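You operate a simulated robot arm through the tools that you are given. There is no shell and no other tool.

You run a simulated robot arm. Do the job below in one go: nothing can be reset, and whatever is moved stays where it is left.

## Task
Switch the note counter on, turn UV on and count the purple notes.
Fine: work at the side desk; leave them in the stacker with the count showing.

It is judged by the outcome, as a careful person would: the job done as asked, and still so three seconds after it is handed in. It fails if anything else is knocked over, pushed out of place, dropped, spilled or broken.

## Robot
A 6-joint arm with a two-finger parallel gripper, fixed in place. Base frame: the origin is at the foot of the arm, x ahead of it, y to its left, z up; the work surface is at about z = 0.75. Units: m, degrees, N and s.
With the tool pointing down near the work surface it reaches from about 0.26 to 0.68 m from the base axis. Its first joint turns from -66.0 to 66.0 degrees. Payload 2.9 kg.
Tool frame: the origin (TCP) lies between the finger pads and is the grasp point; the fingertips stand 0.03 m ahead of it; z points along the fingers, y is the line along which they close. Largest opening 0.11 m; finger width 0.02, thickness 0.01; the body of the gripper, 0.048 by 0.112 m, starts 0.055 m behind the TCP.
Orientation is that of the tool frame in the base frame, as a unit quaternion [x, y, z, w]. With the fingers straight down and closing along the base's y, the tool's x points along the base's -x, its y along +y and its z along -z.

## Interface
- The arm moves only by the tool move_arm. Its argument "series" is a list of rows, each a list of 3 entries, a list of its own where there are three numbers: the shift along the tool's x, y, z in units of 500 mm (1.0 is 500 mm), then the turn, a rotation vector about the tool's x, y, z in units of 180 degrees (1.0 is 180 degrees), then the finger opening in m, from 0 to 0.11. In form: [[[x, y, z], [rx, ry, rz], jaw], ...]. A call has 1 to 20 rows; each row is the pose to reach, as a shift and turn from the pose commanded when the call began, along the tool's axes at that moment. A call with a number of a shift or a turn outside -1 to 1 is refused whole. A row lasts 0.2 s, in which the tool goes at most 0.05 m and 8.6 degrees; a call with a longer step from one row to the next is refused whole, and so is a gripper value outside its range. Where a pose cannot be reached the arm comes as near as it can. A force on the tool above 40 N (or 10 N above the force at the start of the call, whichever is more), or a blocked arm, ends the call early, and 0.2 s more pass. Each finger travels about 0.108 m/s and halts on what it meets, pressing with about 41 N; the grip force reading is that of the motor and also rises with nothing between the fingers. The clock runs only during rows and for 0.2 s after the last one: add rows that repeat a pose to give the fingers time. The reply holds the time, the measured pose of the TCP, the force on the tool along the base axes, the opening and the grip force, in the units named above and with some noise, with the torque about the TCP (base axes, N m) and any sound that the robot's microphone picked up, and new pictures: "pictures" is both (left out), scene, wrist or none.
- Cameras (640 x 400 px; columns grow to the right, rows downward): "scene" is fixed at [0.0798, 0.4443, 1.3892]; the picture's right is [-0.69, -0.72, 0.00], its down [-0.43, 0.42, -0.80] and it looks along [0.57, -0.56, -0.60] (base axes); focal length 214 px, centre (320, 200). "wrist" rides on the gripper at [0.072, 0.017, -0.103] in the tool frame; the picture's right is [-0.23, 0.97, 0.00], its down [-0.76, -0.18, -0.62] and it looks along [-0.61, -0.14, 0.78] (tool axes); focal length 222 px, centre (320, 200). There is no depth. A picture from a camera that has moved, and an enlarged one, comes with that camera's place and axes in the base frame and with its lens. The place of the scene camera against the robot may be out by one fixed shift of up to 0.012 m in any direction.
- enlarge(camera, box): a new picture of the part [left, top, right, bottom] of that camera's present view, enlarged. It takes no simulated time.
- hand_in(): hands the job in; it is judged then, once.

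Places have to be worked out from the pictures, the camera data and where the tool is seen. Open the gripper and draw the arm clear of the work before you hand the job in, unless the task says otherwise.

The tools are called after "Request:" as name(argument=value, ...) on one line, values as JSON. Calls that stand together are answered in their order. move_arm: Moves the arm, as the interface text tells. Its arguments: {"type":"object","properties":{"series":{"type":"array"},"pictures":{"type":"string","enum":["both","scene","wrist","none"]}},"required":["series"]} The other tools are called the same way: enlarge (camera, box) takes an enlarged picture of a part of a camera's view; hand_in () hands the job in.

At the start:

```text
clock: 0.0
eef_pos: [0.3653, 0.1294, 1.2564]
tcp_rot: [0.0, 1.0, 0.001, 0.0]
force: [-0.5, 0.2, -0.7]
ft_torque: [0.0, -0.01, 0.03]
gripper_width: 0.1099
finger_force: 0.0
```

scene: 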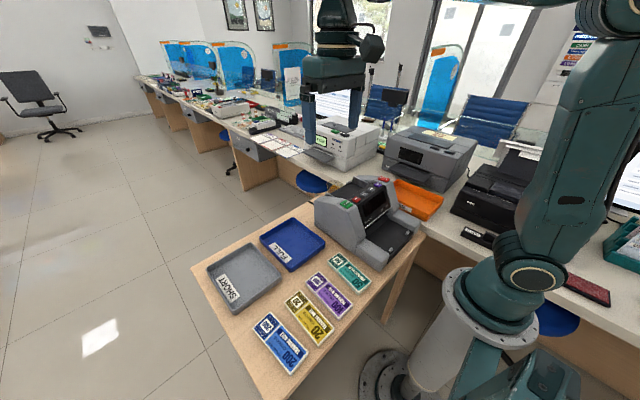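
wrist: 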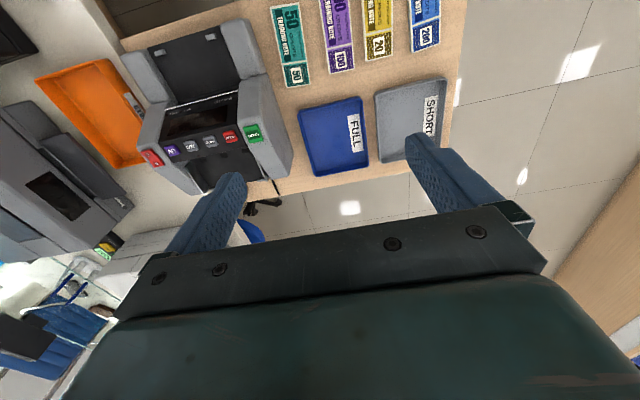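

The pictures show a side desk with a note counter, two trays and four note stacks; I'll enlarge the views to read the machine's buttons and notes.

Request:
enlarge(camera="wrist", box=[110, 0, 310, 200])

Request:
enlarge(camera="scene", box=[300, 160, 440, 280])

Request:
enlarge(camera="scene", box=[190, 210, 390, 380])

Request:
enlarge(camera="wrist", box=[250, 0, 460, 180])

```text
2.00 times, centred on (210, 100) of wrist
camera zoom: at [0.2917, 0.1465, 1.3595], right [0.23, 0.97, 0.0], down [0.76, -0.18, 0.62], along [0.61, -0.14, -0.78], focal length 444 px, centre (540, 400)
```

zoom: 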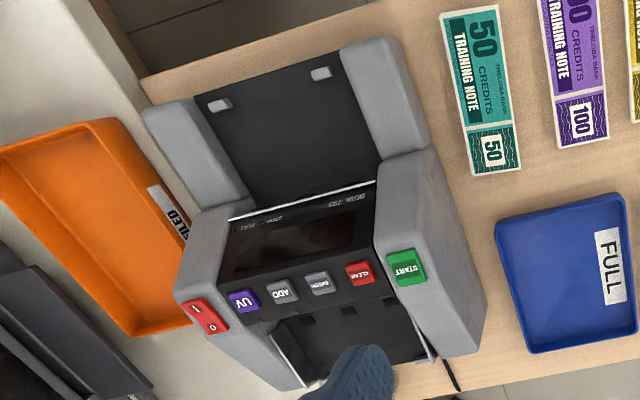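

```text
3.33 times, centred on (370, 220) of scene
camera zoom: at [0.0798, 0.4443, 1.3892], right [-0.69, -0.72, 0.0], down [-0.43, 0.42, -0.8], along [0.57, -0.56, -0.6], focal length 715 px, centre (153, 133)
```

zoom: 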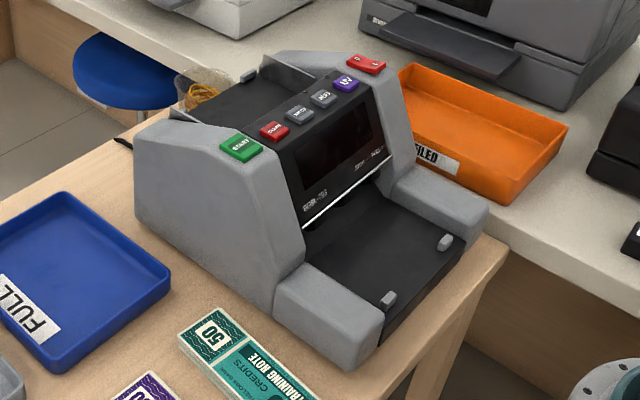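

```text
2.35 times, centred on (290, 295) of scene
camera zoom: at [0.0798, 0.4443, 1.3892], right [-0.69, -0.72, 0.0], down [-0.43, 0.42, -0.8], along [0.57, -0.56, -0.6], focal length 505 px, centre (391, -24)
```

zoom: 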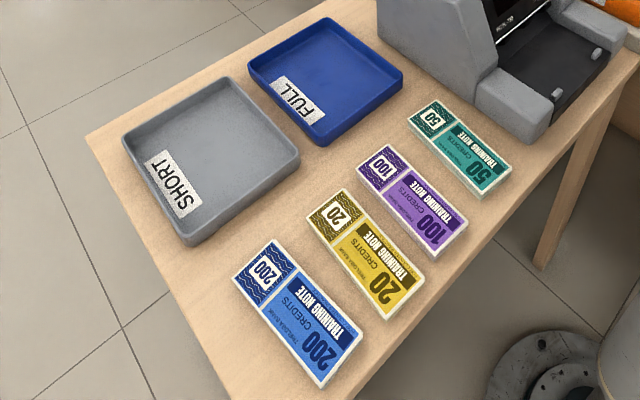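

```text
2.22 times, centred on (355, 90) of wrist
camera zoom: at [0.2917, 0.1465, 1.3595], right [0.23, 0.97, 0.0], down [0.76, -0.18, 0.62], along [0.61, -0.14, -0.78], focal length 494 px, centre (242, 444)
```

zoom: 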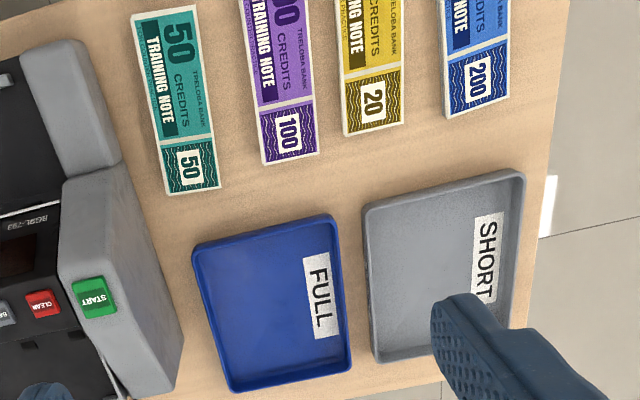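

I place the purple stack at about (0.31, 0.18), long side along x, and the machine's START near (0.43, -0.02, 0.94) with the power rocker near (0.43, -0.24, 0.94). I'll move the arm at height to look into the hopper and stacker of the counter.

Request:
move_arm(series=[[[0.02, -0.08, 0], [0, 0, 0], 0.11], [[0.04, -0.16, 0], [0, 0, 0], 0.11], [[0.06, -0.24, 0], [0, 0, 0], 0.11], [[0.08, -0.32, 0], [0, 0, 0], 0.11], [[0.1, -0.4, 0], [0, 0, 0], 0.11], [[0.12, -0.46, 0], [0, 0, 0], 0.11]])

```text
clock: 1.4
eef_pos: [0.3035, -0.1016, 1.2565]
tcp_rot: [-0.001, 1.0, 0.0, 0.0]
force: [-0.4, 0.0, -0.4]
ft_torque: [-0.01, -0.02, 0.0]
gripper_width: 0.1099
finger_force: 0.1
camera wrist: at [0.2295, -0.0835, 1.3586], right [0.23, 0.97, 0.0], down [0.76, -0.18, 0.62], along [0.61, -0.14, -0.78], focal length 222 px, centre (320, 200)
```

scene: 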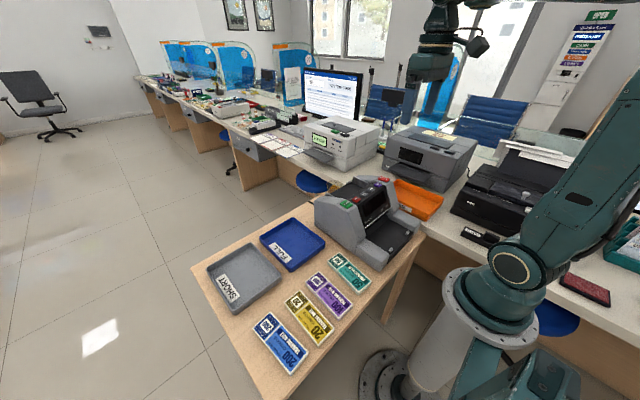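
wrist: 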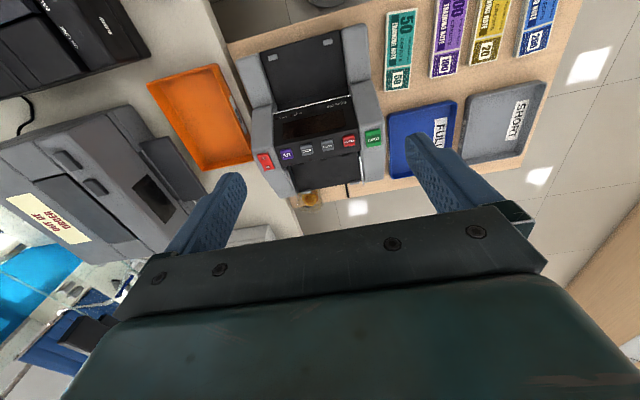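

Request:
enlarge(camera="wrist", box=[235, 15, 395, 215])

Request:
enlarge(camera="scene", box=[300, 165, 440, 275])

Request:
enlarge(camera="wrist", box=[240, 110, 400, 210])

```text
2.00 times, centred on (315, 115) of wrist
camera zoom: at [0.2295, -0.0835, 1.3586], right [0.23, 0.97, 0.0], down [0.76, -0.18, 0.62], along [0.61, -0.14, -0.78], focal length 444 px, centre (330, 370)
```

zoom: 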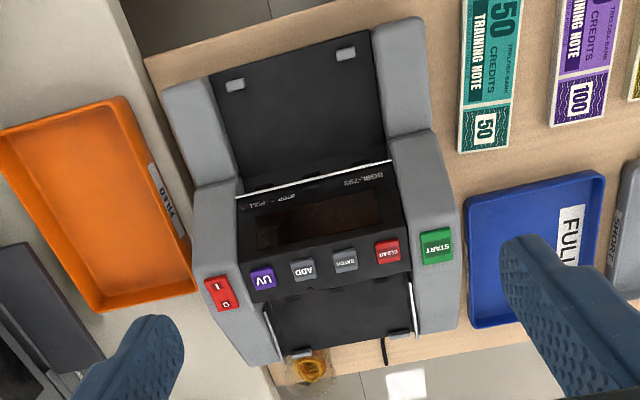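

```text
3.64 times, centred on (370, 220) of scene
camera zoom: at [0.0798, 0.4443, 1.3892], right [-0.69, -0.72, 0.0], down [-0.43, 0.42, -0.8], along [0.57, -0.56, -0.6], focal length 780 px, centre (138, 127)
```

zoom: 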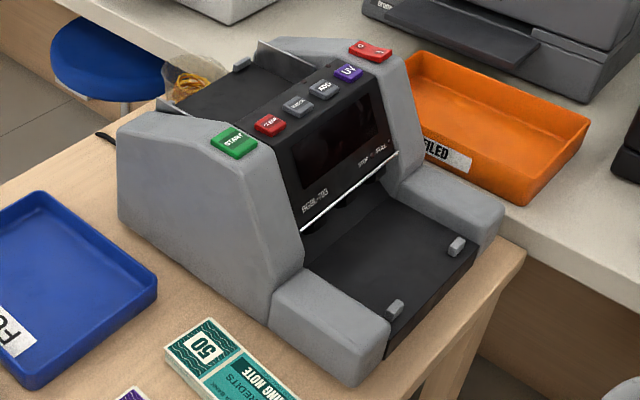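

```text
4.00 times, centred on (320, 160) of wrist
camera zoom: at [0.2295, -0.0835, 1.3586], right [0.23, 0.97, 0.0], down [0.76, -0.18, 0.62], along [0.61, -0.14, -0.78], focal length 888 px, centre (320, 360)
```

zoom: 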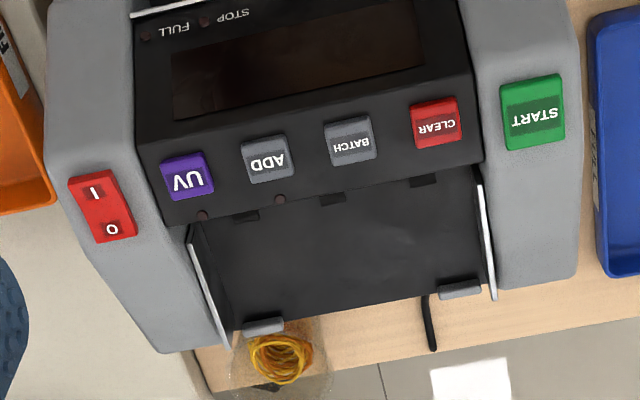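

The counter faces the robot: stacker on the near side under the display, hopper on the far side; the rocker's "I" end is nearer the robot. I'll move forward to look down into the hopper for its floor height and guide width.

Request:
move_arm(series=[[[-0.08, -0.02, 0], [0, 0, 0], 0.11], [[-0.16, -0.03, 0], [0, 0, 0], 0.11], [[-0.24, -0.04, 0], [0, 0, 0], 0.11], [[-0.32, -0.05, 0], [0, 0, 0], 0.11]], pictures="wrist")

Request:
enlarge(camera="wrist", box=[235, 0, 415, 150])

```text
clock: 2.4
eef_pos: [0.4656, -0.1274, 1.2557]
tcp_rot: [0.0, 1.0, 0.0, 0.0]
force: [-0.4, 0.3, 1.2]
ft_torque: [-0.01, 0.02, 0.03]
gripper_width: 0.1101
finger_force: 0.1
camera wrist: at [0.3917, -0.1087, 1.3585], right [0.23, 0.97, 0.0], down [0.76, -0.18, 0.62], along [0.61, -0.14, -0.78], focal length 222 px, centre (320, 200)
```

wrist: 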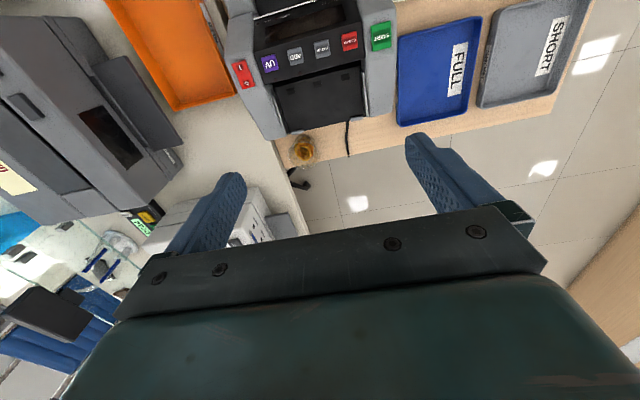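

```text
2.67 times, centred on (325, 75) of wrist
camera zoom: at [0.3917, -0.1087, 1.3585], right [0.23, 0.97, 0.0], down [0.76, -0.18, 0.62], along [0.61, -0.14, -0.78], focal length 592 px, centre (307, 533)
```

zoom: 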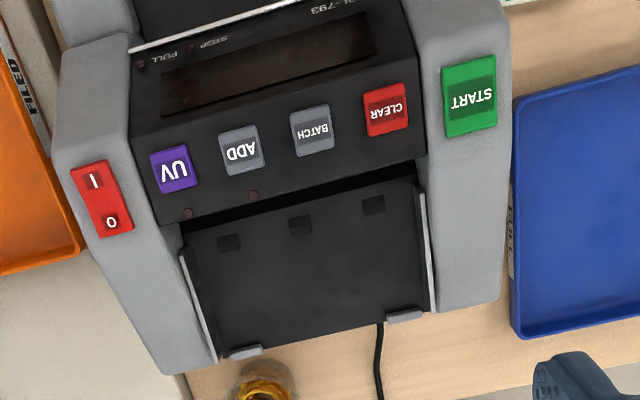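

Triangulating the two wrist views: UV at (0.424, -0.200, 0.933), rocker centre (0.430, -0.247, 0.938) with the I half near x≈0.416, START (0.430, -0.020, 0.938); hopper guides at y≈-0.220 and -0.049, end tabs at x≈0.565. I close the fingers and go above the rocker's I end.

Request:
move_arm(series=[[[0.015, -0.034, 0.07], [0, 0, 0], 0.06], [[0.03, -0.068, 0.14], [0, 0, 0], 0.02], [[0.045, -0.102, 0.21], [0, 0, 0], 0], [[0.06, -0.136, 0.28], [0, 0, 0], 0], [[0.075, -0.17, 0.35], [0, 0, 0], 0], [[0.09, -0.204, 0.42], [0, 0, 0], 0], [[0.1, -0.24, 0.49], [0, 0, 0], 0], [[0.1, -0.24, 0.51], [0, 0, 0], 0]])

Request:
enlarge(camera="wrist", box=[240, 100, 400, 220])

Request:
enlarge(camera="scene", box=[330, 130, 450, 230])

```text
clock: 4.2
eef_pos: [0.4139, -0.2457, 1.0027]
tcp_rot: [0.0, 1.0, 0.001, 0.0]
force: [-0.4, -0.3, -0.7]
ft_torque: [-0.01, -0.01, 0.0]
gripper_width: 0.0
finger_force: 37.4
camera wrist: at [0.3404, -0.2286, 1.105], right [0.23, 0.97, 0.0], down [0.76, -0.18, 0.62], along [0.61, -0.14, -0.78], focal length 222 px, centre (320, 200)
```

scene: 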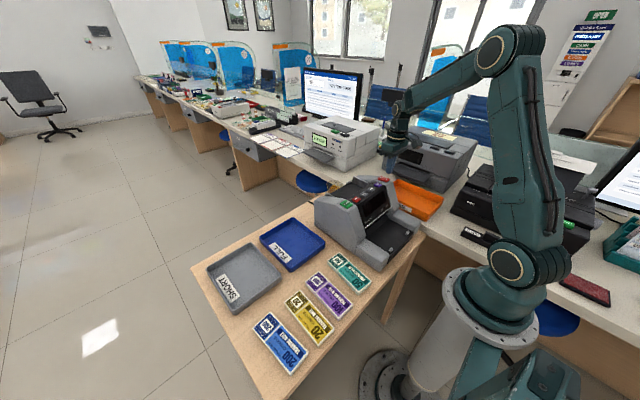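
wrist: 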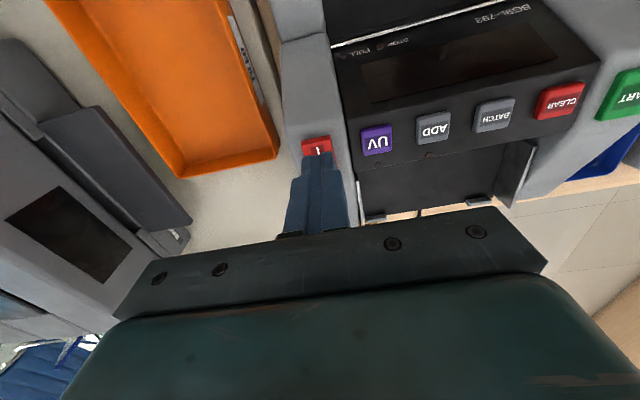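

```text
3.33 times, centred on (320, 160) of wrist
camera zoom: at [0.3404, -0.2286, 1.105], right [0.23, 0.97, 0.0], down [0.76, -0.18, 0.62], along [0.61, -0.14, -0.78], focal length 740 px, centre (320, 333)
```

zoom: 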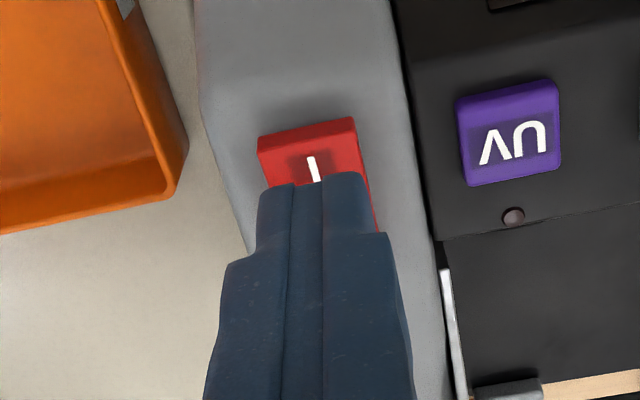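

```text
4.00 times, centred on (390, 180) of scene
camera zoom: at [0.0799, 0.4443, 1.3892], right [-0.69, -0.72, 0.0], down [-0.43, 0.42, -0.8], along [0.57, -0.56, -0.6], focal length 858 px, centre (40, 280)
```

zoom: 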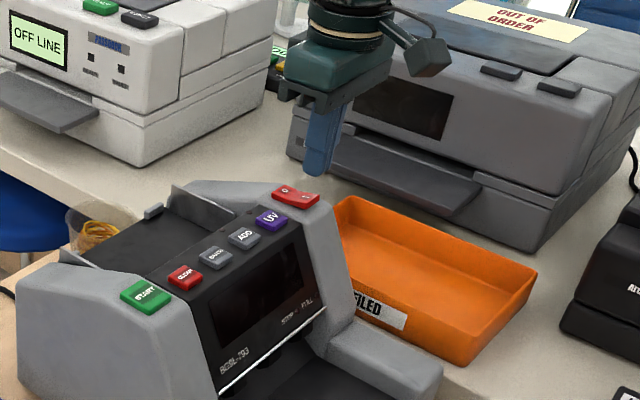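

The fingertips are just above the rocker's I half. I nudge 2 mm in y and press down in small steps.

Request:
move_arm(series=[[[0, -0.004, 0.03], [0, 0, 0], 0], [[0, -0.004, 0.054], [0, 0, 0], 0], [[0, -0.004, 0.06], [0, 0, 0], 0], [[0, -0.004, 0.066], [0, 0, 0], 0], [[0, -0.004, 0.072], [0, 0, 0], 0]])

Request:
enlarge(camera="scene", box=[330, 130, 450, 230])

```text
clock: 5.4
eef_pos: [0.4173, -0.2496, 0.97]
tcp_rot: [0.0, 1.0, -0.001, 0.001]
force: [-2.5, 1.4, 4.9]
ft_torque: [0.04, 0.02, 0.02]
gripper_width: 0.0001
finger_force: 37.8
stopped in row 5: the force on the tool passed its limit at 45 N (the readings are from after the stop); the commanded pose is now the measured one
camera wrist: at [0.3414, -0.2304, 1.0724], right [0.23, 0.97, 0.0], down [0.76, -0.18, 0.63], along [0.61, -0.14, -0.78], focal length 222 px, centre (320, 200)
```

scene: 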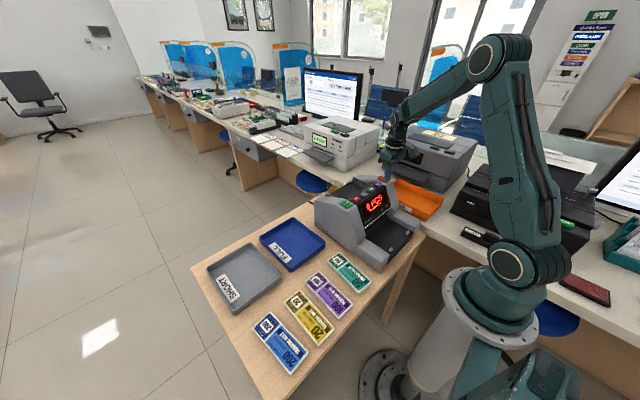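
wrist: 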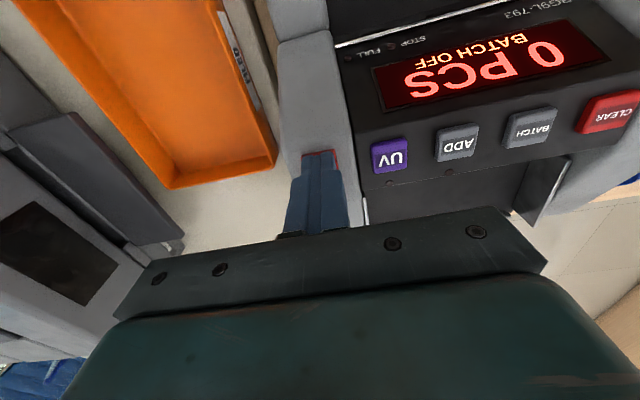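

```text
4.00 times, centred on (390, 180) of scene
camera zoom: at [0.0797, 0.4444, 1.3891], right [-0.69, -0.72, 0.0], down [-0.43, 0.42, -0.8], along [0.57, -0.56, -0.6], focal length 858 px, centre (40, 280)
```

zoom: 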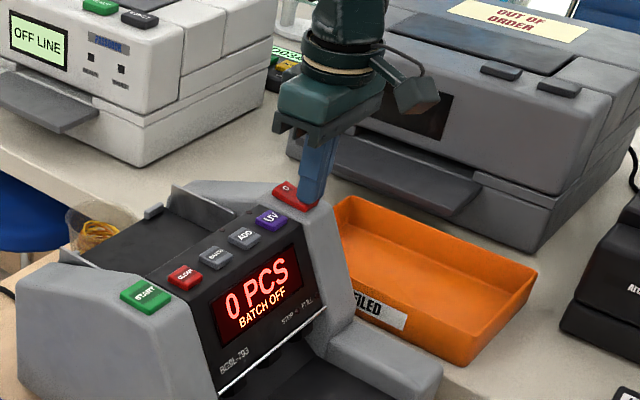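

The display lit: "0 PCS / BATCH OFF". Now I lift, move over UV at (0.424, -0.199) and press it gently.

Request:
move_arm(series=[[[0, 0, -0.06], [0, 0, 0], 0], [[-0.006, 0.05, -0.06], [0, 0, 0], 0], [[-0.013, 0.1, -0.06], [0, 0, 0], 0], [[-0.013, 0.1, -0.03], [0, 0, 0], 0], [[-0.013, 0.1, -0.005], [0, 0, 0], 0], [[-0.013, 0.1, 0.004], [0, 0, 0], 0], [[-0.013, 0.1, 0.008], [0, 0, 0], 0], [[-0.013, 0.1, 0.012], [0, 0, 0], 0]])

Request:
enlarge(camera="scene", box=[330, 130, 450, 230])

Request:
enlarge(camera="wrist", box=[260, 30, 480, 230])

```text
clock: 7.2
eef_pos: [0.4221, -0.2, 0.963]
tcp_rot: [0.0, 1.0, -0.001, 0.003]
force: [0.0, 0.2, 3.0]
ft_torque: [0.03, -0.01, 0.01]
gripper_width: 0.0
finger_force: 38.0
heard: click
camera wrist: at [0.3477, -0.1806, 1.0649], right [0.23, 0.97, 0.0], down [0.76, -0.18, 0.63], along [0.61, -0.14, -0.78], focal length 222 px, centre (320, 200)
```

scene: 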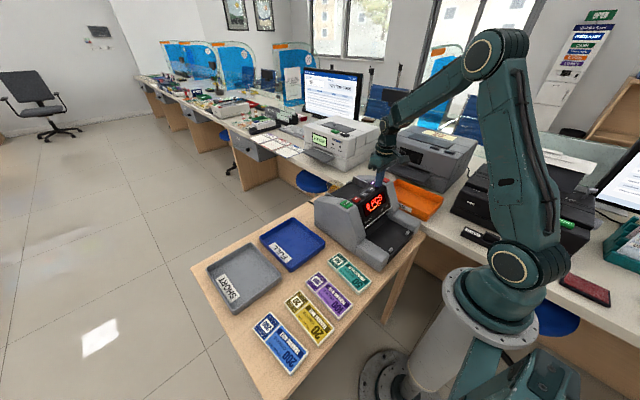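
wrist: 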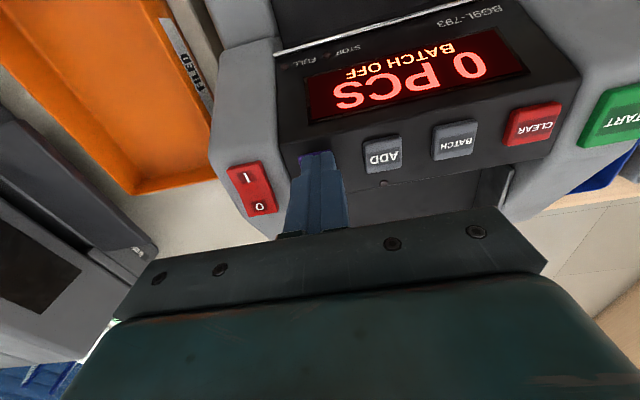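

```text
4.00 times, centred on (390, 180) of scene
camera zoom: at [0.0798, 0.4444, 1.3891], right [-0.69, -0.72, 0.0], down [-0.43, 0.42, -0.8], along [0.57, -0.56, -0.6], focal length 858 px, centre (40, 280)
```

zoom: 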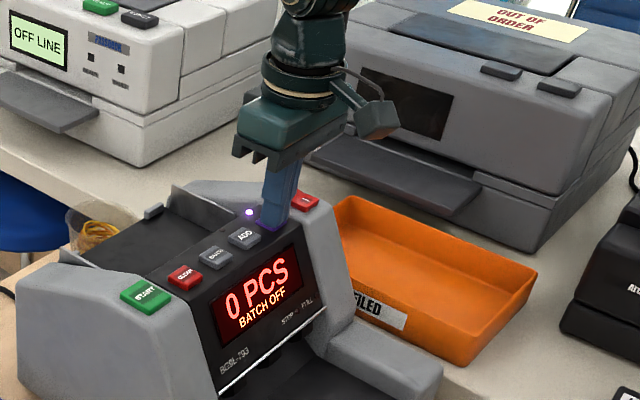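

```text
2.00 times, centred on (370, 130) of wrist
camera zoom: at [0.3477, -0.1806, 1.0649], right [0.23, 0.97, 0.0], down [0.76, -0.18, 0.63], along [0.61, -0.14, -0.78], focal length 444 px, centre (220, 340)
```

zoom: 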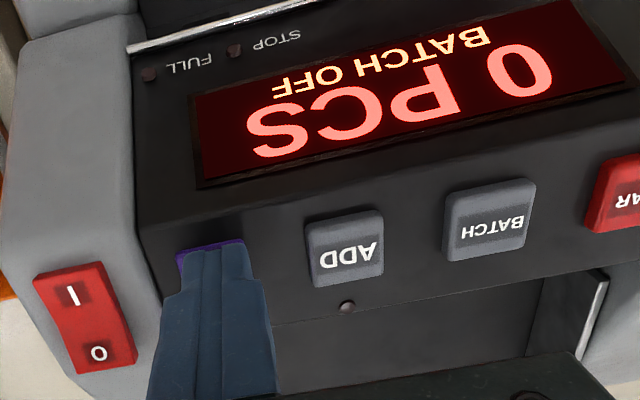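

The purple UV lamp is on (click heard). I lift off and take a closer look at the hopper on the way.

Request:
move_arm(series=[[[0, 0, -0.08], [0, 0, 0], 0], [[0, 0.03, -0.16], [0, 0, 0], 0], [[-0.02, 0.08, -0.24], [0, 0, 0], 0], [[-0.03, 0.13, -0.31], [0, 0, 0], 0], [[-0.03, 0.13, -0.31], [0, 0, 0], 0]])

Request:
enlarge(camera="wrist", box=[210, 50, 410, 230])

Request:
enlarge(camera="scene", box=[320, 150, 420, 240])

```text
clock: 8.4
eef_pos: [0.4393, -0.1316, 1.1181]
tcp_rot: [0.0, 1.0, -0.001, 0.002]
force: [0.2, 0.0, 0.3]
ft_torque: [0.0, -0.01, 0.02]
gripper_width: 0.0003
finger_force: 37.6
camera wrist: at [0.3642, -0.1137, 1.2209], right [0.23, 0.97, 0.0], down [0.76, -0.18, 0.63], along [0.61, -0.14, -0.78], focal length 222 px, centre (320, 200)
```

scene: 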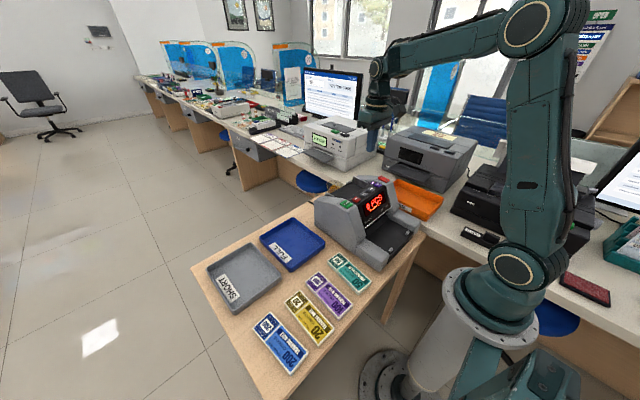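
wrist: 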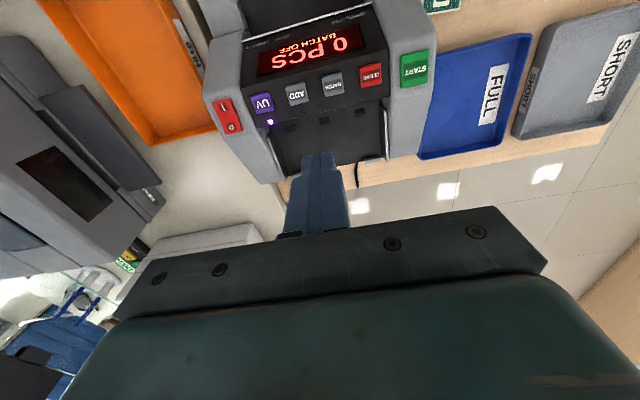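

```text
2.22 times, centred on (310, 140) of wrist
camera zoom: at [0.3642, -0.1137, 1.2209], right [0.23, 0.97, 0.0], down [0.76, -0.18, 0.63], along [0.61, -0.14, -0.78], focal length 494 px, centre (342, 333)
```

zoom: 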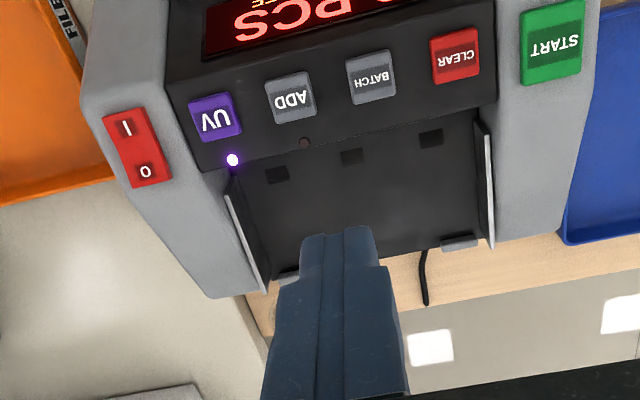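

```text
4.44 times, centred on (370, 195) of scene
camera zoom: at [0.0798, 0.4444, 1.3892], right [-0.69, -0.72, 0.0], down [-0.43, 0.42, -0.8], along [0.57, -0.56, -0.6], focal length 953 px, centre (98, 222)
```

zoom: 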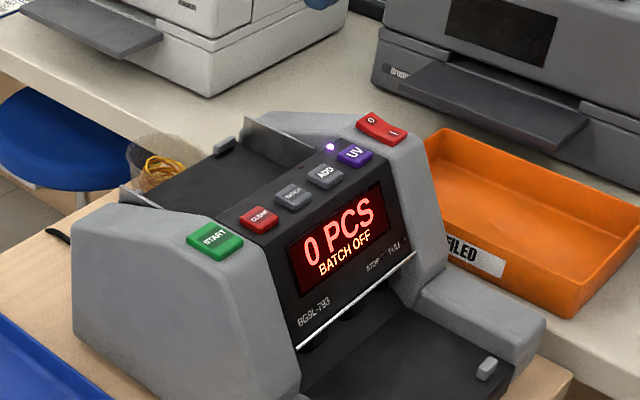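

UV lamp and "0 PCS" confirmed. Now I move over the purple stack with the fingers open to measure it closely.

Request:
move_arm(series=[[[0.035, 0.078, 0.0], [0, 0, 0], 0.03], [[0.07, 0.156, 0.02], [0, 0, 0], 0.06], [[0.105, 0.234, 0.04], [0, 0, 0], 0.09], [[0.14, 0.312, 0.06], [0, 0, 0], 0.11], [[0.175, 0.39, 0.08], [0, 0, 0], 0.11], [[0.21, 0.468, 0.1], [0, 0, 0], 0.11], [[0.245, 0.546, 0.12], [0, 0, 0], 0.11], [[0.278, 0.623, 0.136], [0, 0, 0], 0.11], [[0.278, 0.623, 0.136], [0, 0, 0], 0.11]])

Request:
enlarge(camera="wrist", box=[180, 0, 460, 170])

```text
clock: 10.4
eef_pos: [0.2976, 0.1798, 1.0493]
tcp_rot: [0.001, 1.0, -0.001, 0.002]
force: [-0.1, 0.6, 0.7]
ft_torque: [-0.03, -0.01, -0.01]
gripper_width: 0.11
finger_force: 0.1
camera wrist: at [0.2235, 0.1968, 1.1507], right [0.23, 0.97, 0.0], down [0.76, -0.18, 0.63], along [0.61, -0.14, -0.78], focal length 222 px, centre (320, 200)
```

scene: 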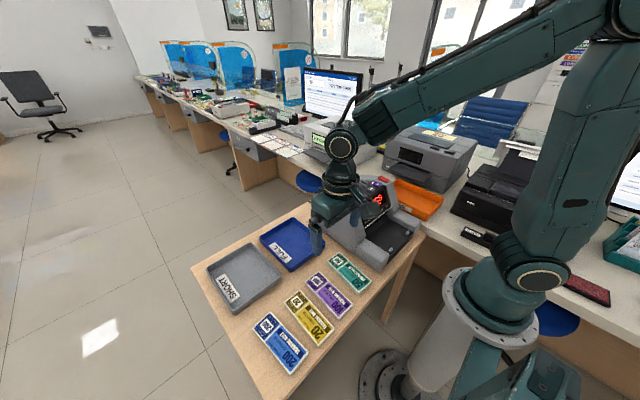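
wrist: 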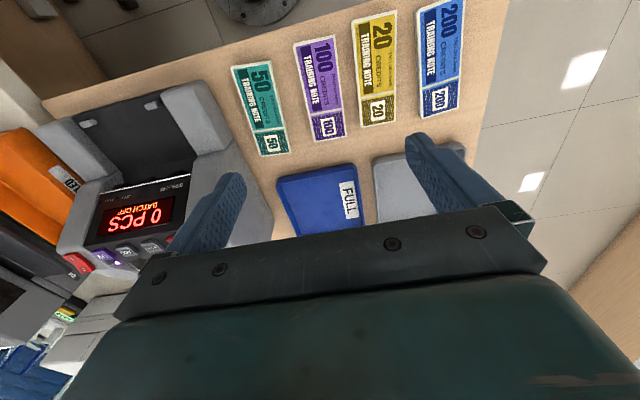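

```text
2.29 times, centred on (320, 85) of wrist
camera zoom: at [0.2235, 0.1968, 1.1507], right [0.23, 0.97, 0.0], down [0.76, -0.18, 0.63], along [0.61, -0.14, -0.78], focal length 508 px, centre (320, 463)
```

zoom: 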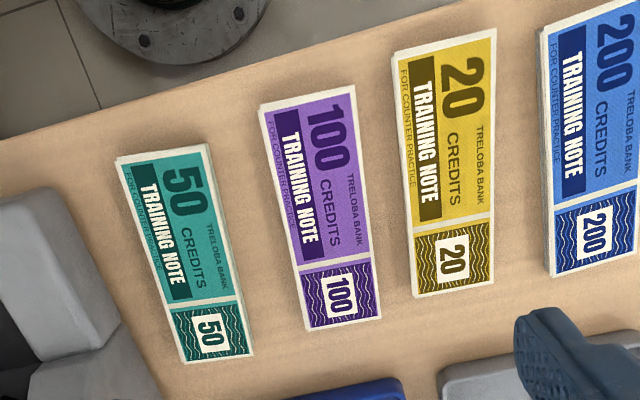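

Purple stack: centre ≈(0.317, 0.181), about 0.150 x 0.061 m, yawed ≈-3°, gap of about 26 mm to the yellow stack. I align the tool and go down to just above it with an opening of 0.08 m.

Request:
move_arm(series=[[[-0.012, 0.001, 0.08], [0, 0, 0.01], 0.08], [[-0.025, 0.002, 0.16], [0, 0, 0.018], 0.08], [[-0.037, 0.003, 0.24], [0, 0, 0.018], 0.08], [[-0.037, 0.003, 0.32], [0, 0, 0.018], 0.08], [[-0.037, 0.003, 0.4], [0, 0, 0.018], 0.08], [[-0.037, 0.003, 0.46], [0, 0, 0.018], 0.08], [[-0.037, 0.003, 0.49], [0, 0, 0.018], 0.08], [[-0.037, 0.003, 0.49], [0, 0, 0.018], 0.08]])

Request:
enlarge(camera="wrist", box=[160, 40, 480, 240])

Request:
enlarge(camera="scene", box=[250, 230, 410, 340])

```text
clock: 12.2
eef_pos: [0.3194, 0.1803, 0.8045]
tcp_rot: [0.029, 1.0, -0.002, 0.003]
force: [0.5, -0.8, 0.2]
ft_torque: [-0.04, -0.01, 0.0]
gripper_width: 0.0799
finger_force: 0.1
camera wrist: at [0.2451, 0.2012, 0.9072], right [0.28, 0.96, 0.0], down [0.75, -0.22, 0.63], along [0.6, -0.18, -0.78], focal length 222 px, centre (320, 200)
```

scene: 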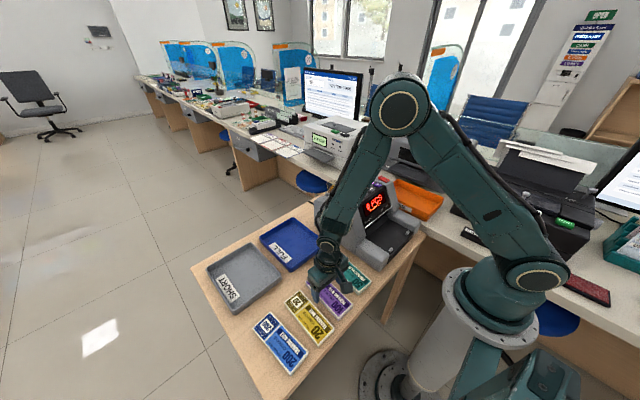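
wrist: 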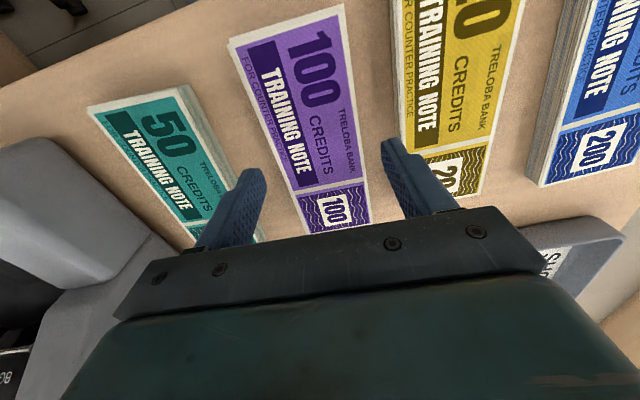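

```text
2.00 times, centred on (320, 140) of wrist
camera zoom: at [0.2451, 0.2012, 0.9072], right [0.28, 0.96, 0.0], down [0.75, -0.22, 0.63], along [0.6, -0.18, -0.78], focal length 444 px, centre (320, 320)
```

zoom: 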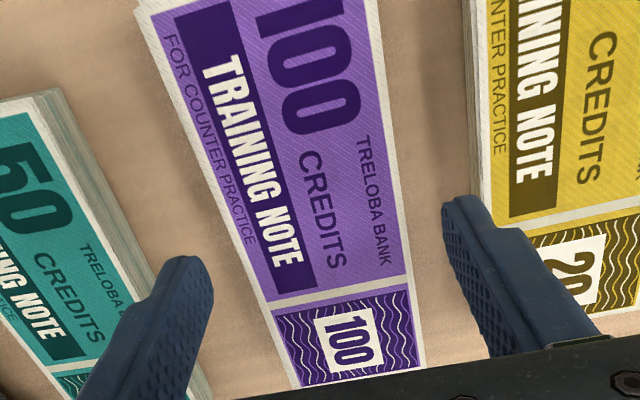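

```text
3.64 times, centred on (330, 285) of scene
camera zoom: at [0.0798, 0.4444, 1.3892], right [-0.69, -0.72, 0.0], down [-0.43, 0.42, -0.8], along [0.57, -0.56, -0.6], focal length 780 px, centre (284, -109)
```

zoom: 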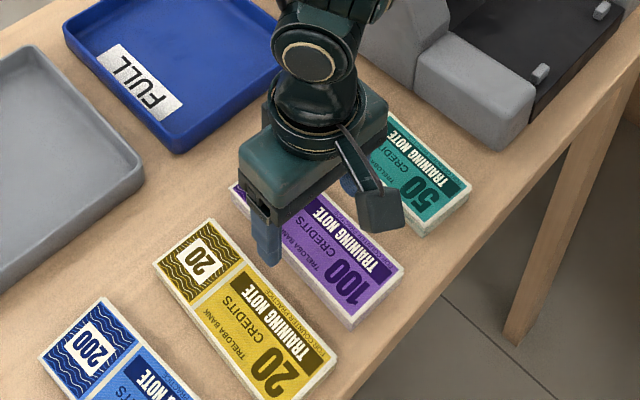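

The fingers straddle the purple stack centrally with a clear gap to yellow. I lower to just above the desk and close.

Request:
move_arm(series=[[[0, 0, 0.014], [0, 0, 0], 0.08], [[0, 0, 0.026], [0, 0, 0], 0.08], [[0, 0, 0.034], [0, 0, 0], 0.08], [[0, 0, 0.04], [0, 0, 0], 0.08], [[0, 0, 0.04], [0, 0, 0], 0.07], [[0, 0, 0.04], [0, 0, 0], 0.06], [[0, 0, 0.04], [0, 0, 0], 0.05], [[0, 0, 0.04], [0, 0, 0], 0.05]])

Request:
enlarge(camera="wrist", box=[160, 40, 480, 240])

```text
clock: 14.0
eef_pos: [0.3188, 0.1807, 0.7837]
tcp_rot: [0.029, 1.0, 0.0, 0.001]
force: [-1.4, 0.2, -1.0]
ft_torque: [-0.01, 0.0, 0.03]
gripper_width: 0.0593
finger_force: 41.9
camera wrist: at [0.2446, 0.2009, 0.8872], right [0.28, 0.96, 0.0], down [0.75, -0.22, 0.63], along [0.6, -0.18, -0.78], focal length 222 px, centre (320, 200)
```

scene: 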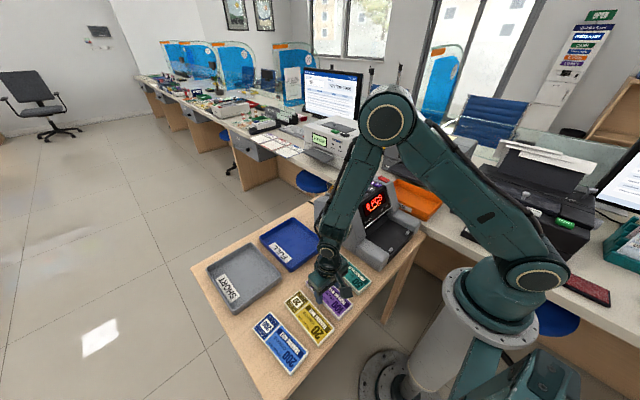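
wrist: 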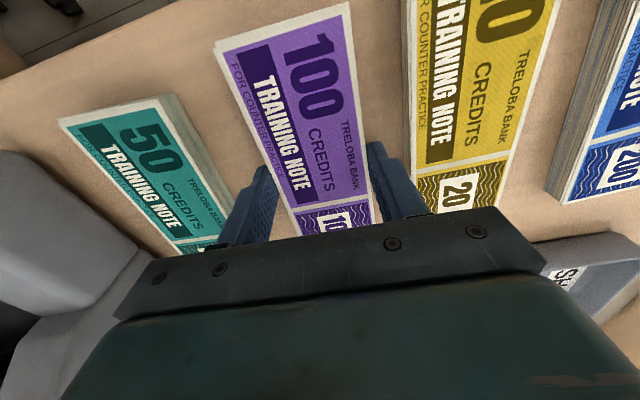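

```text
2.00 times, centred on (320, 140) of wrist
camera zoom: at [0.2446, 0.2009, 0.8872], right [0.28, 0.96, 0.0], down [0.75, -0.22, 0.63], along [0.6, -0.18, -0.78], focal length 444 px, centre (320, 320)
```

zoom: 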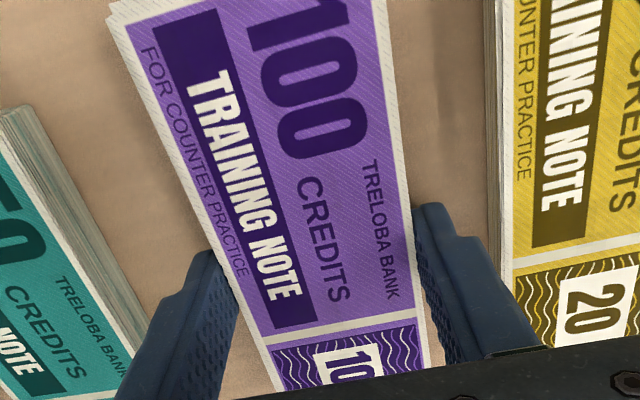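

Gripped at 59 mm. I lift straight up and check the hold.

Request:
move_arm(series=[[[0, 0, -0.03], [0, 0, 0], 0.05], [[0, 0, -0.08], [0, 0, 0], 0.05], [[0, 0, -0.16], [0, 0, 0], 0.05], [[0, 0, -0.24], [0, 0, 0], 0.05], [[0, 0, -0.32], [0, 0, 0], 0.05], [[0, 0, -0.4], [0, 0, 0], 0.05], [[0, 0, -0.48], [0, 0, 0], 0.05], [[0, 0, -0.56], [0, 0, 0], 0.05]])

Request:
enlarge(camera="wrist", box=[160, 40, 480, 240])

Request:
enlarge(camera="scene", box=[230, 130, 430, 340])

```text
clock: 15.8
eef_pos: [0.3156, 0.1782, 1.064]
tcp_rot: [0.029, 1.0, -0.001, 0.002]
force: [-0.4, 0.6, -1.0]
ft_torque: [0.04, -0.06, 0.01]
gripper_width: 0.0592
finger_force: 40.9
camera wrist: at [0.2423, 0.2007, 1.1663], right [0.28, 0.96, 0.0], down [0.75, -0.22, 0.63], along [0.6, -0.18, -0.78], focal length 222 px, centre (320, 200)
```

scene: 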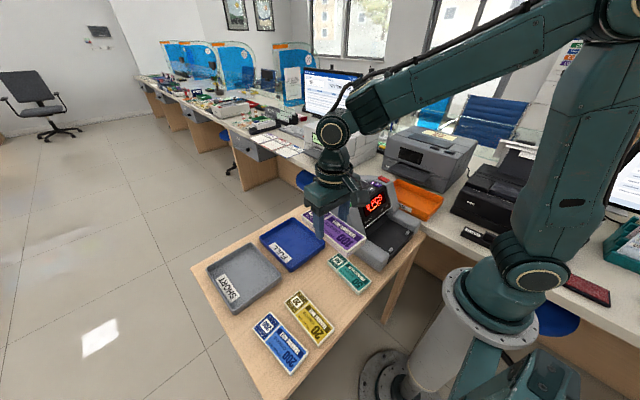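
wrist: 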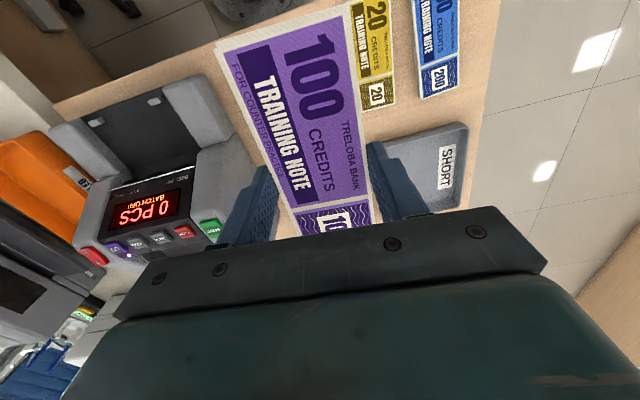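

```text
2.00 times, centred on (320, 140) of wrist
camera zoom: at [0.2423, 0.2007, 1.1663], right [0.28, 0.96, 0.0], down [0.75, -0.22, 0.63], along [0.6, -0.18, -0.78], focal length 444 px, centre (320, 320)
```

zoom: 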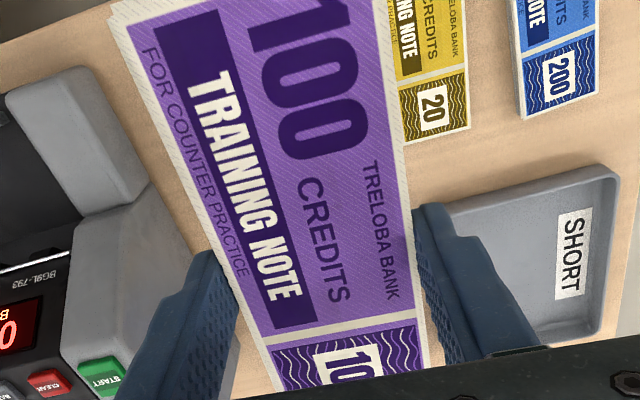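

```text
1.90 times, centred on (330, 235) of scene
camera zoom: at [0.0798, 0.4443, 1.3892], right [-0.69, -0.72, 0.0], down [-0.43, 0.42, -0.8], along [0.57, -0.56, -0.6], focal length 408 px, centre (301, 133)
```

zoom: 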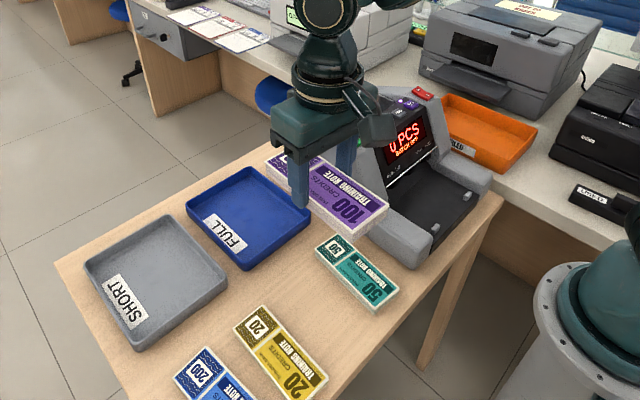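

The stack is held level, its centre about 3 mm toward tool +x of the TCP. I carry it at height over the hopper while turning it 87° so its long side lies across between the guides.

Request:
move_arm(series=[[[-0.0386, -0.0553, 0], [0, 0, 0.0438], 0.05], [[-0.0772, -0.1105, 0], [0, 0, 0.0876], 0.05], [[-0.1158, -0.1658, 0], [0, 0, 0.1314], 0.05], [[-0.1544, -0.2211, 0], [0, 0, 0.1752], 0.05], [[-0.193, -0.2764, 0], [0, 0, 0.219], 0.05], [[-0.2316, -0.3316, 0], [0, 0, 0.2628], 0.05], [[-0.2702, -0.3869, 0], [0, 0, 0.3066], 0.05], [[-0.3088, -0.4422, 0], [0, 0, 0.3503], 0.05], [[-0.3474, -0.4975, 0], [0, 0, 0.3941], 0.05], [[-0.386, -0.5527, 0], [0, 0, 0.4379], 0.05], [[-0.4246, -0.608, 0], [0, 0, 0.4817], 0.05], [[-0.4246, -0.608, 0], [0, 0, 0.4817], 0.05]])

Request:
enlarge(camera="wrist", box=[160, 0, 480, 240])

Request:
enlarge(camera="scene", box=[310, 100, 450, 240])

```text
clock: 18.4
eef_pos: [0.5117, -0.1349, 1.066]
tcp_rot: [0.708, 0.707, 0.0, 0.002]
force: [0.4, -0.4, -1.2]
ft_torque: [0.02, -0.01, -0.01]
gripper_width: 0.0589
finger_force: 41.1
camera wrist: at [0.5268, -0.0622, 1.1681], right [0.97, -0.23, 0.0], down [-0.18, -0.76, 0.62], along [-0.14, -0.61, -0.78], focal length 222 px, centre (320, 200)
```

scene: 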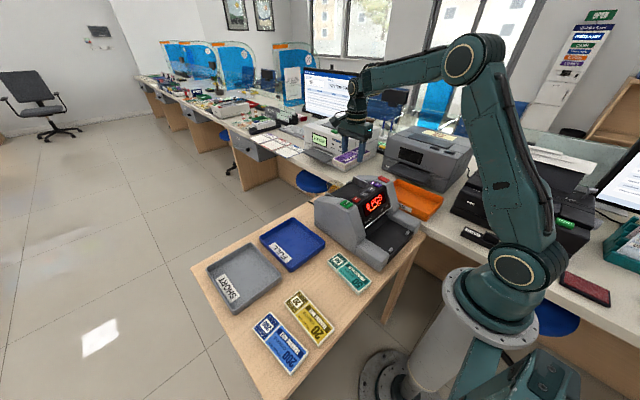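
wrist: 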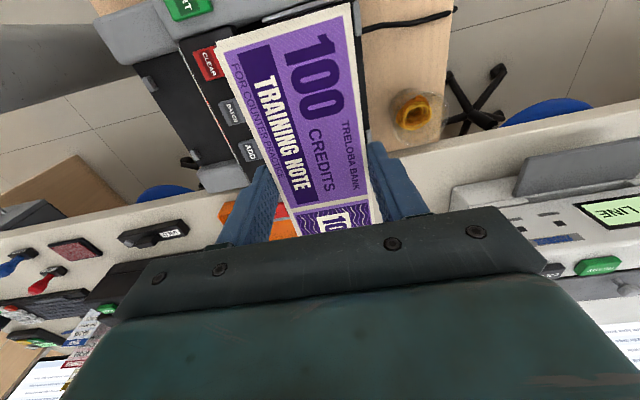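

```text
1.67 times, centred on (320, 120) of wrist
camera zoom: at [0.5268, -0.0622, 1.1681], right [0.97, -0.23, 0.0], down [-0.18, -0.76, 0.62], along [-0.14, -0.61, -0.78], focal length 370 px, centre (320, 333)
```

zoom: 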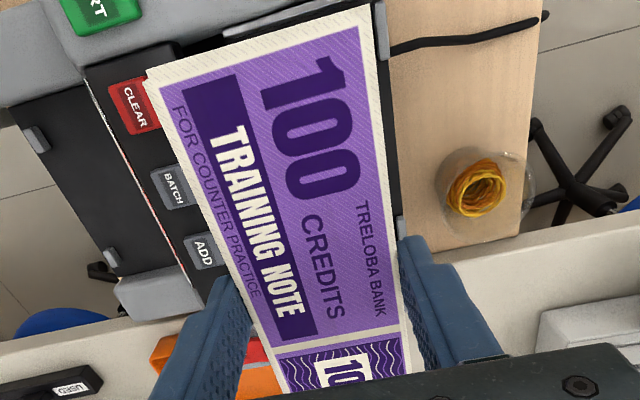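

```text
2.86 times, centred on (380, 170) of scene
camera zoom: at [0.0799, 0.4443, 1.3892], right [-0.69, -0.72, 0.0], down [-0.43, 0.42, -0.8], along [0.57, -0.56, -0.6], focal length 613 px, centre (149, 286)
```

zoom: 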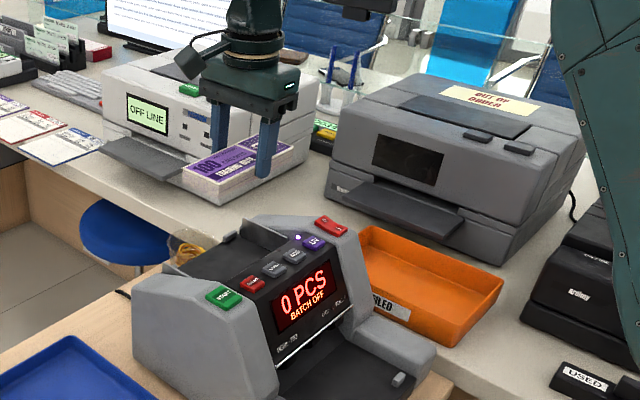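

The stack is well centred: its +y end at y≈-0.059 gives ~10 mm to each guide. I shift 5 mm toward the slot and lower to about 3 cm above the hopper floor.

Request:
move_arm(series=[[[0, -0.0094, 0.05], [0, 0, 0], 0.05], [[0, -0.0094, 0.11], [0, 0, 0], 0.05], [[0, -0.0094, 0.17], [0, 0, 0], 0.05], [[0, -0.0094, 0.22], [0, 0, 0], 0.05], [[0, -0.0094, 0.25], [0, 0, 0], 0.05], [[0, -0.0094, 0.262], [0, 0, 0], 0.05], [[0, -0.0094, 0.262], [0, 0, 0], 0.05]])

Request:
enlarge(camera="wrist", box=[160, 0, 480, 240])

Request:
enlarge(camera="scene", box=[310, 130, 430, 240])

```text
clock: 20.0
eef_pos: [0.5082, -0.1368, 0.935]
tcp_rot: [0.707, 0.707, 0.0, 0.002]
force: [-0.1, 0.3, -1.5]
ft_torque: [0.02, -0.01, 0.01]
gripper_width: 0.0588
finger_force: 41.3
camera wrist: at [0.5215, -0.0631, 1.0363], right [0.97, -0.23, 0.0], down [-0.18, -0.76, 0.62], along [-0.14, -0.61, -0.78], focal length 222 px, centre (320, 200)
```

scene: 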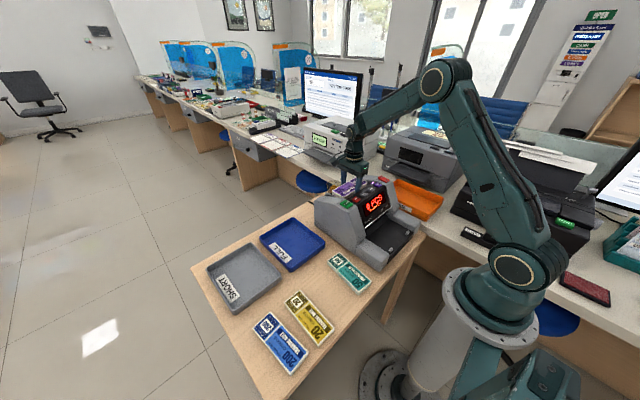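
wrist: 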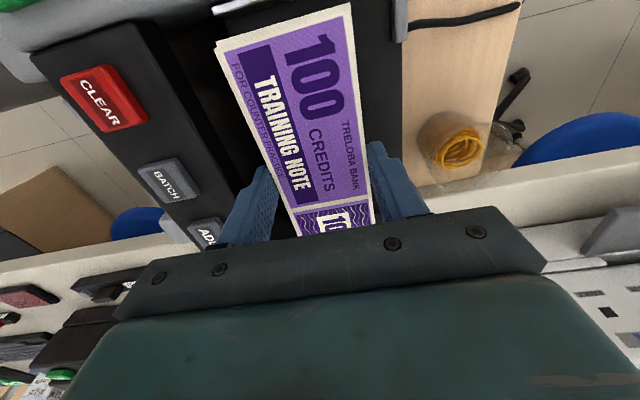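

```text
1.67 times, centred on (320, 120) of wrist
camera zoom: at [0.5215, -0.0631, 1.0363], right [0.97, -0.23, 0.0], down [-0.18, -0.76, 0.62], along [-0.14, -0.61, -0.78], focal length 370 px, centre (320, 333)
```

zoom: 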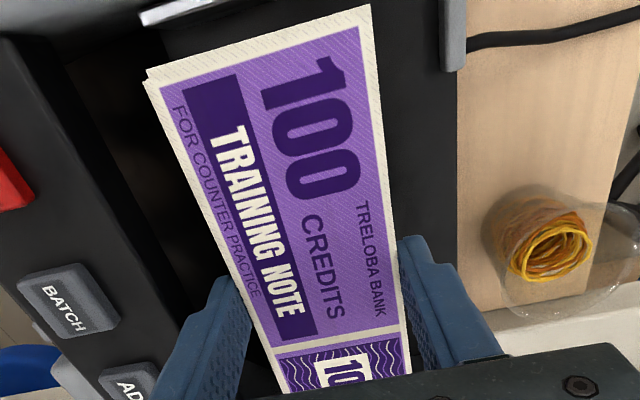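

```text
3.64 times, centred on (370, 185) of scene
camera zoom: at [0.0799, 0.4443, 1.3892], right [-0.69, -0.72, 0.0], down [-0.43, 0.42, -0.8], along [0.57, -0.56, -0.6], focal length 780 px, centre (138, 254)
```

zoom: 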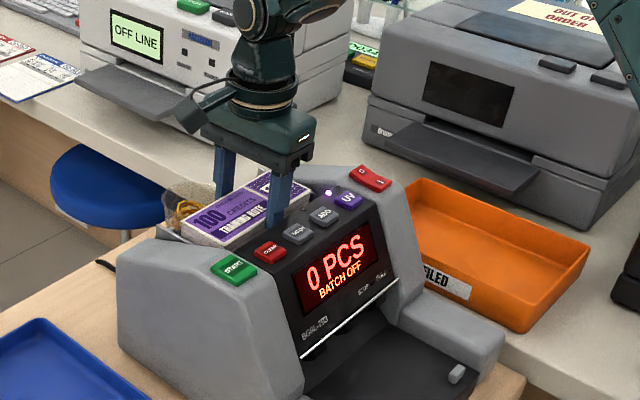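

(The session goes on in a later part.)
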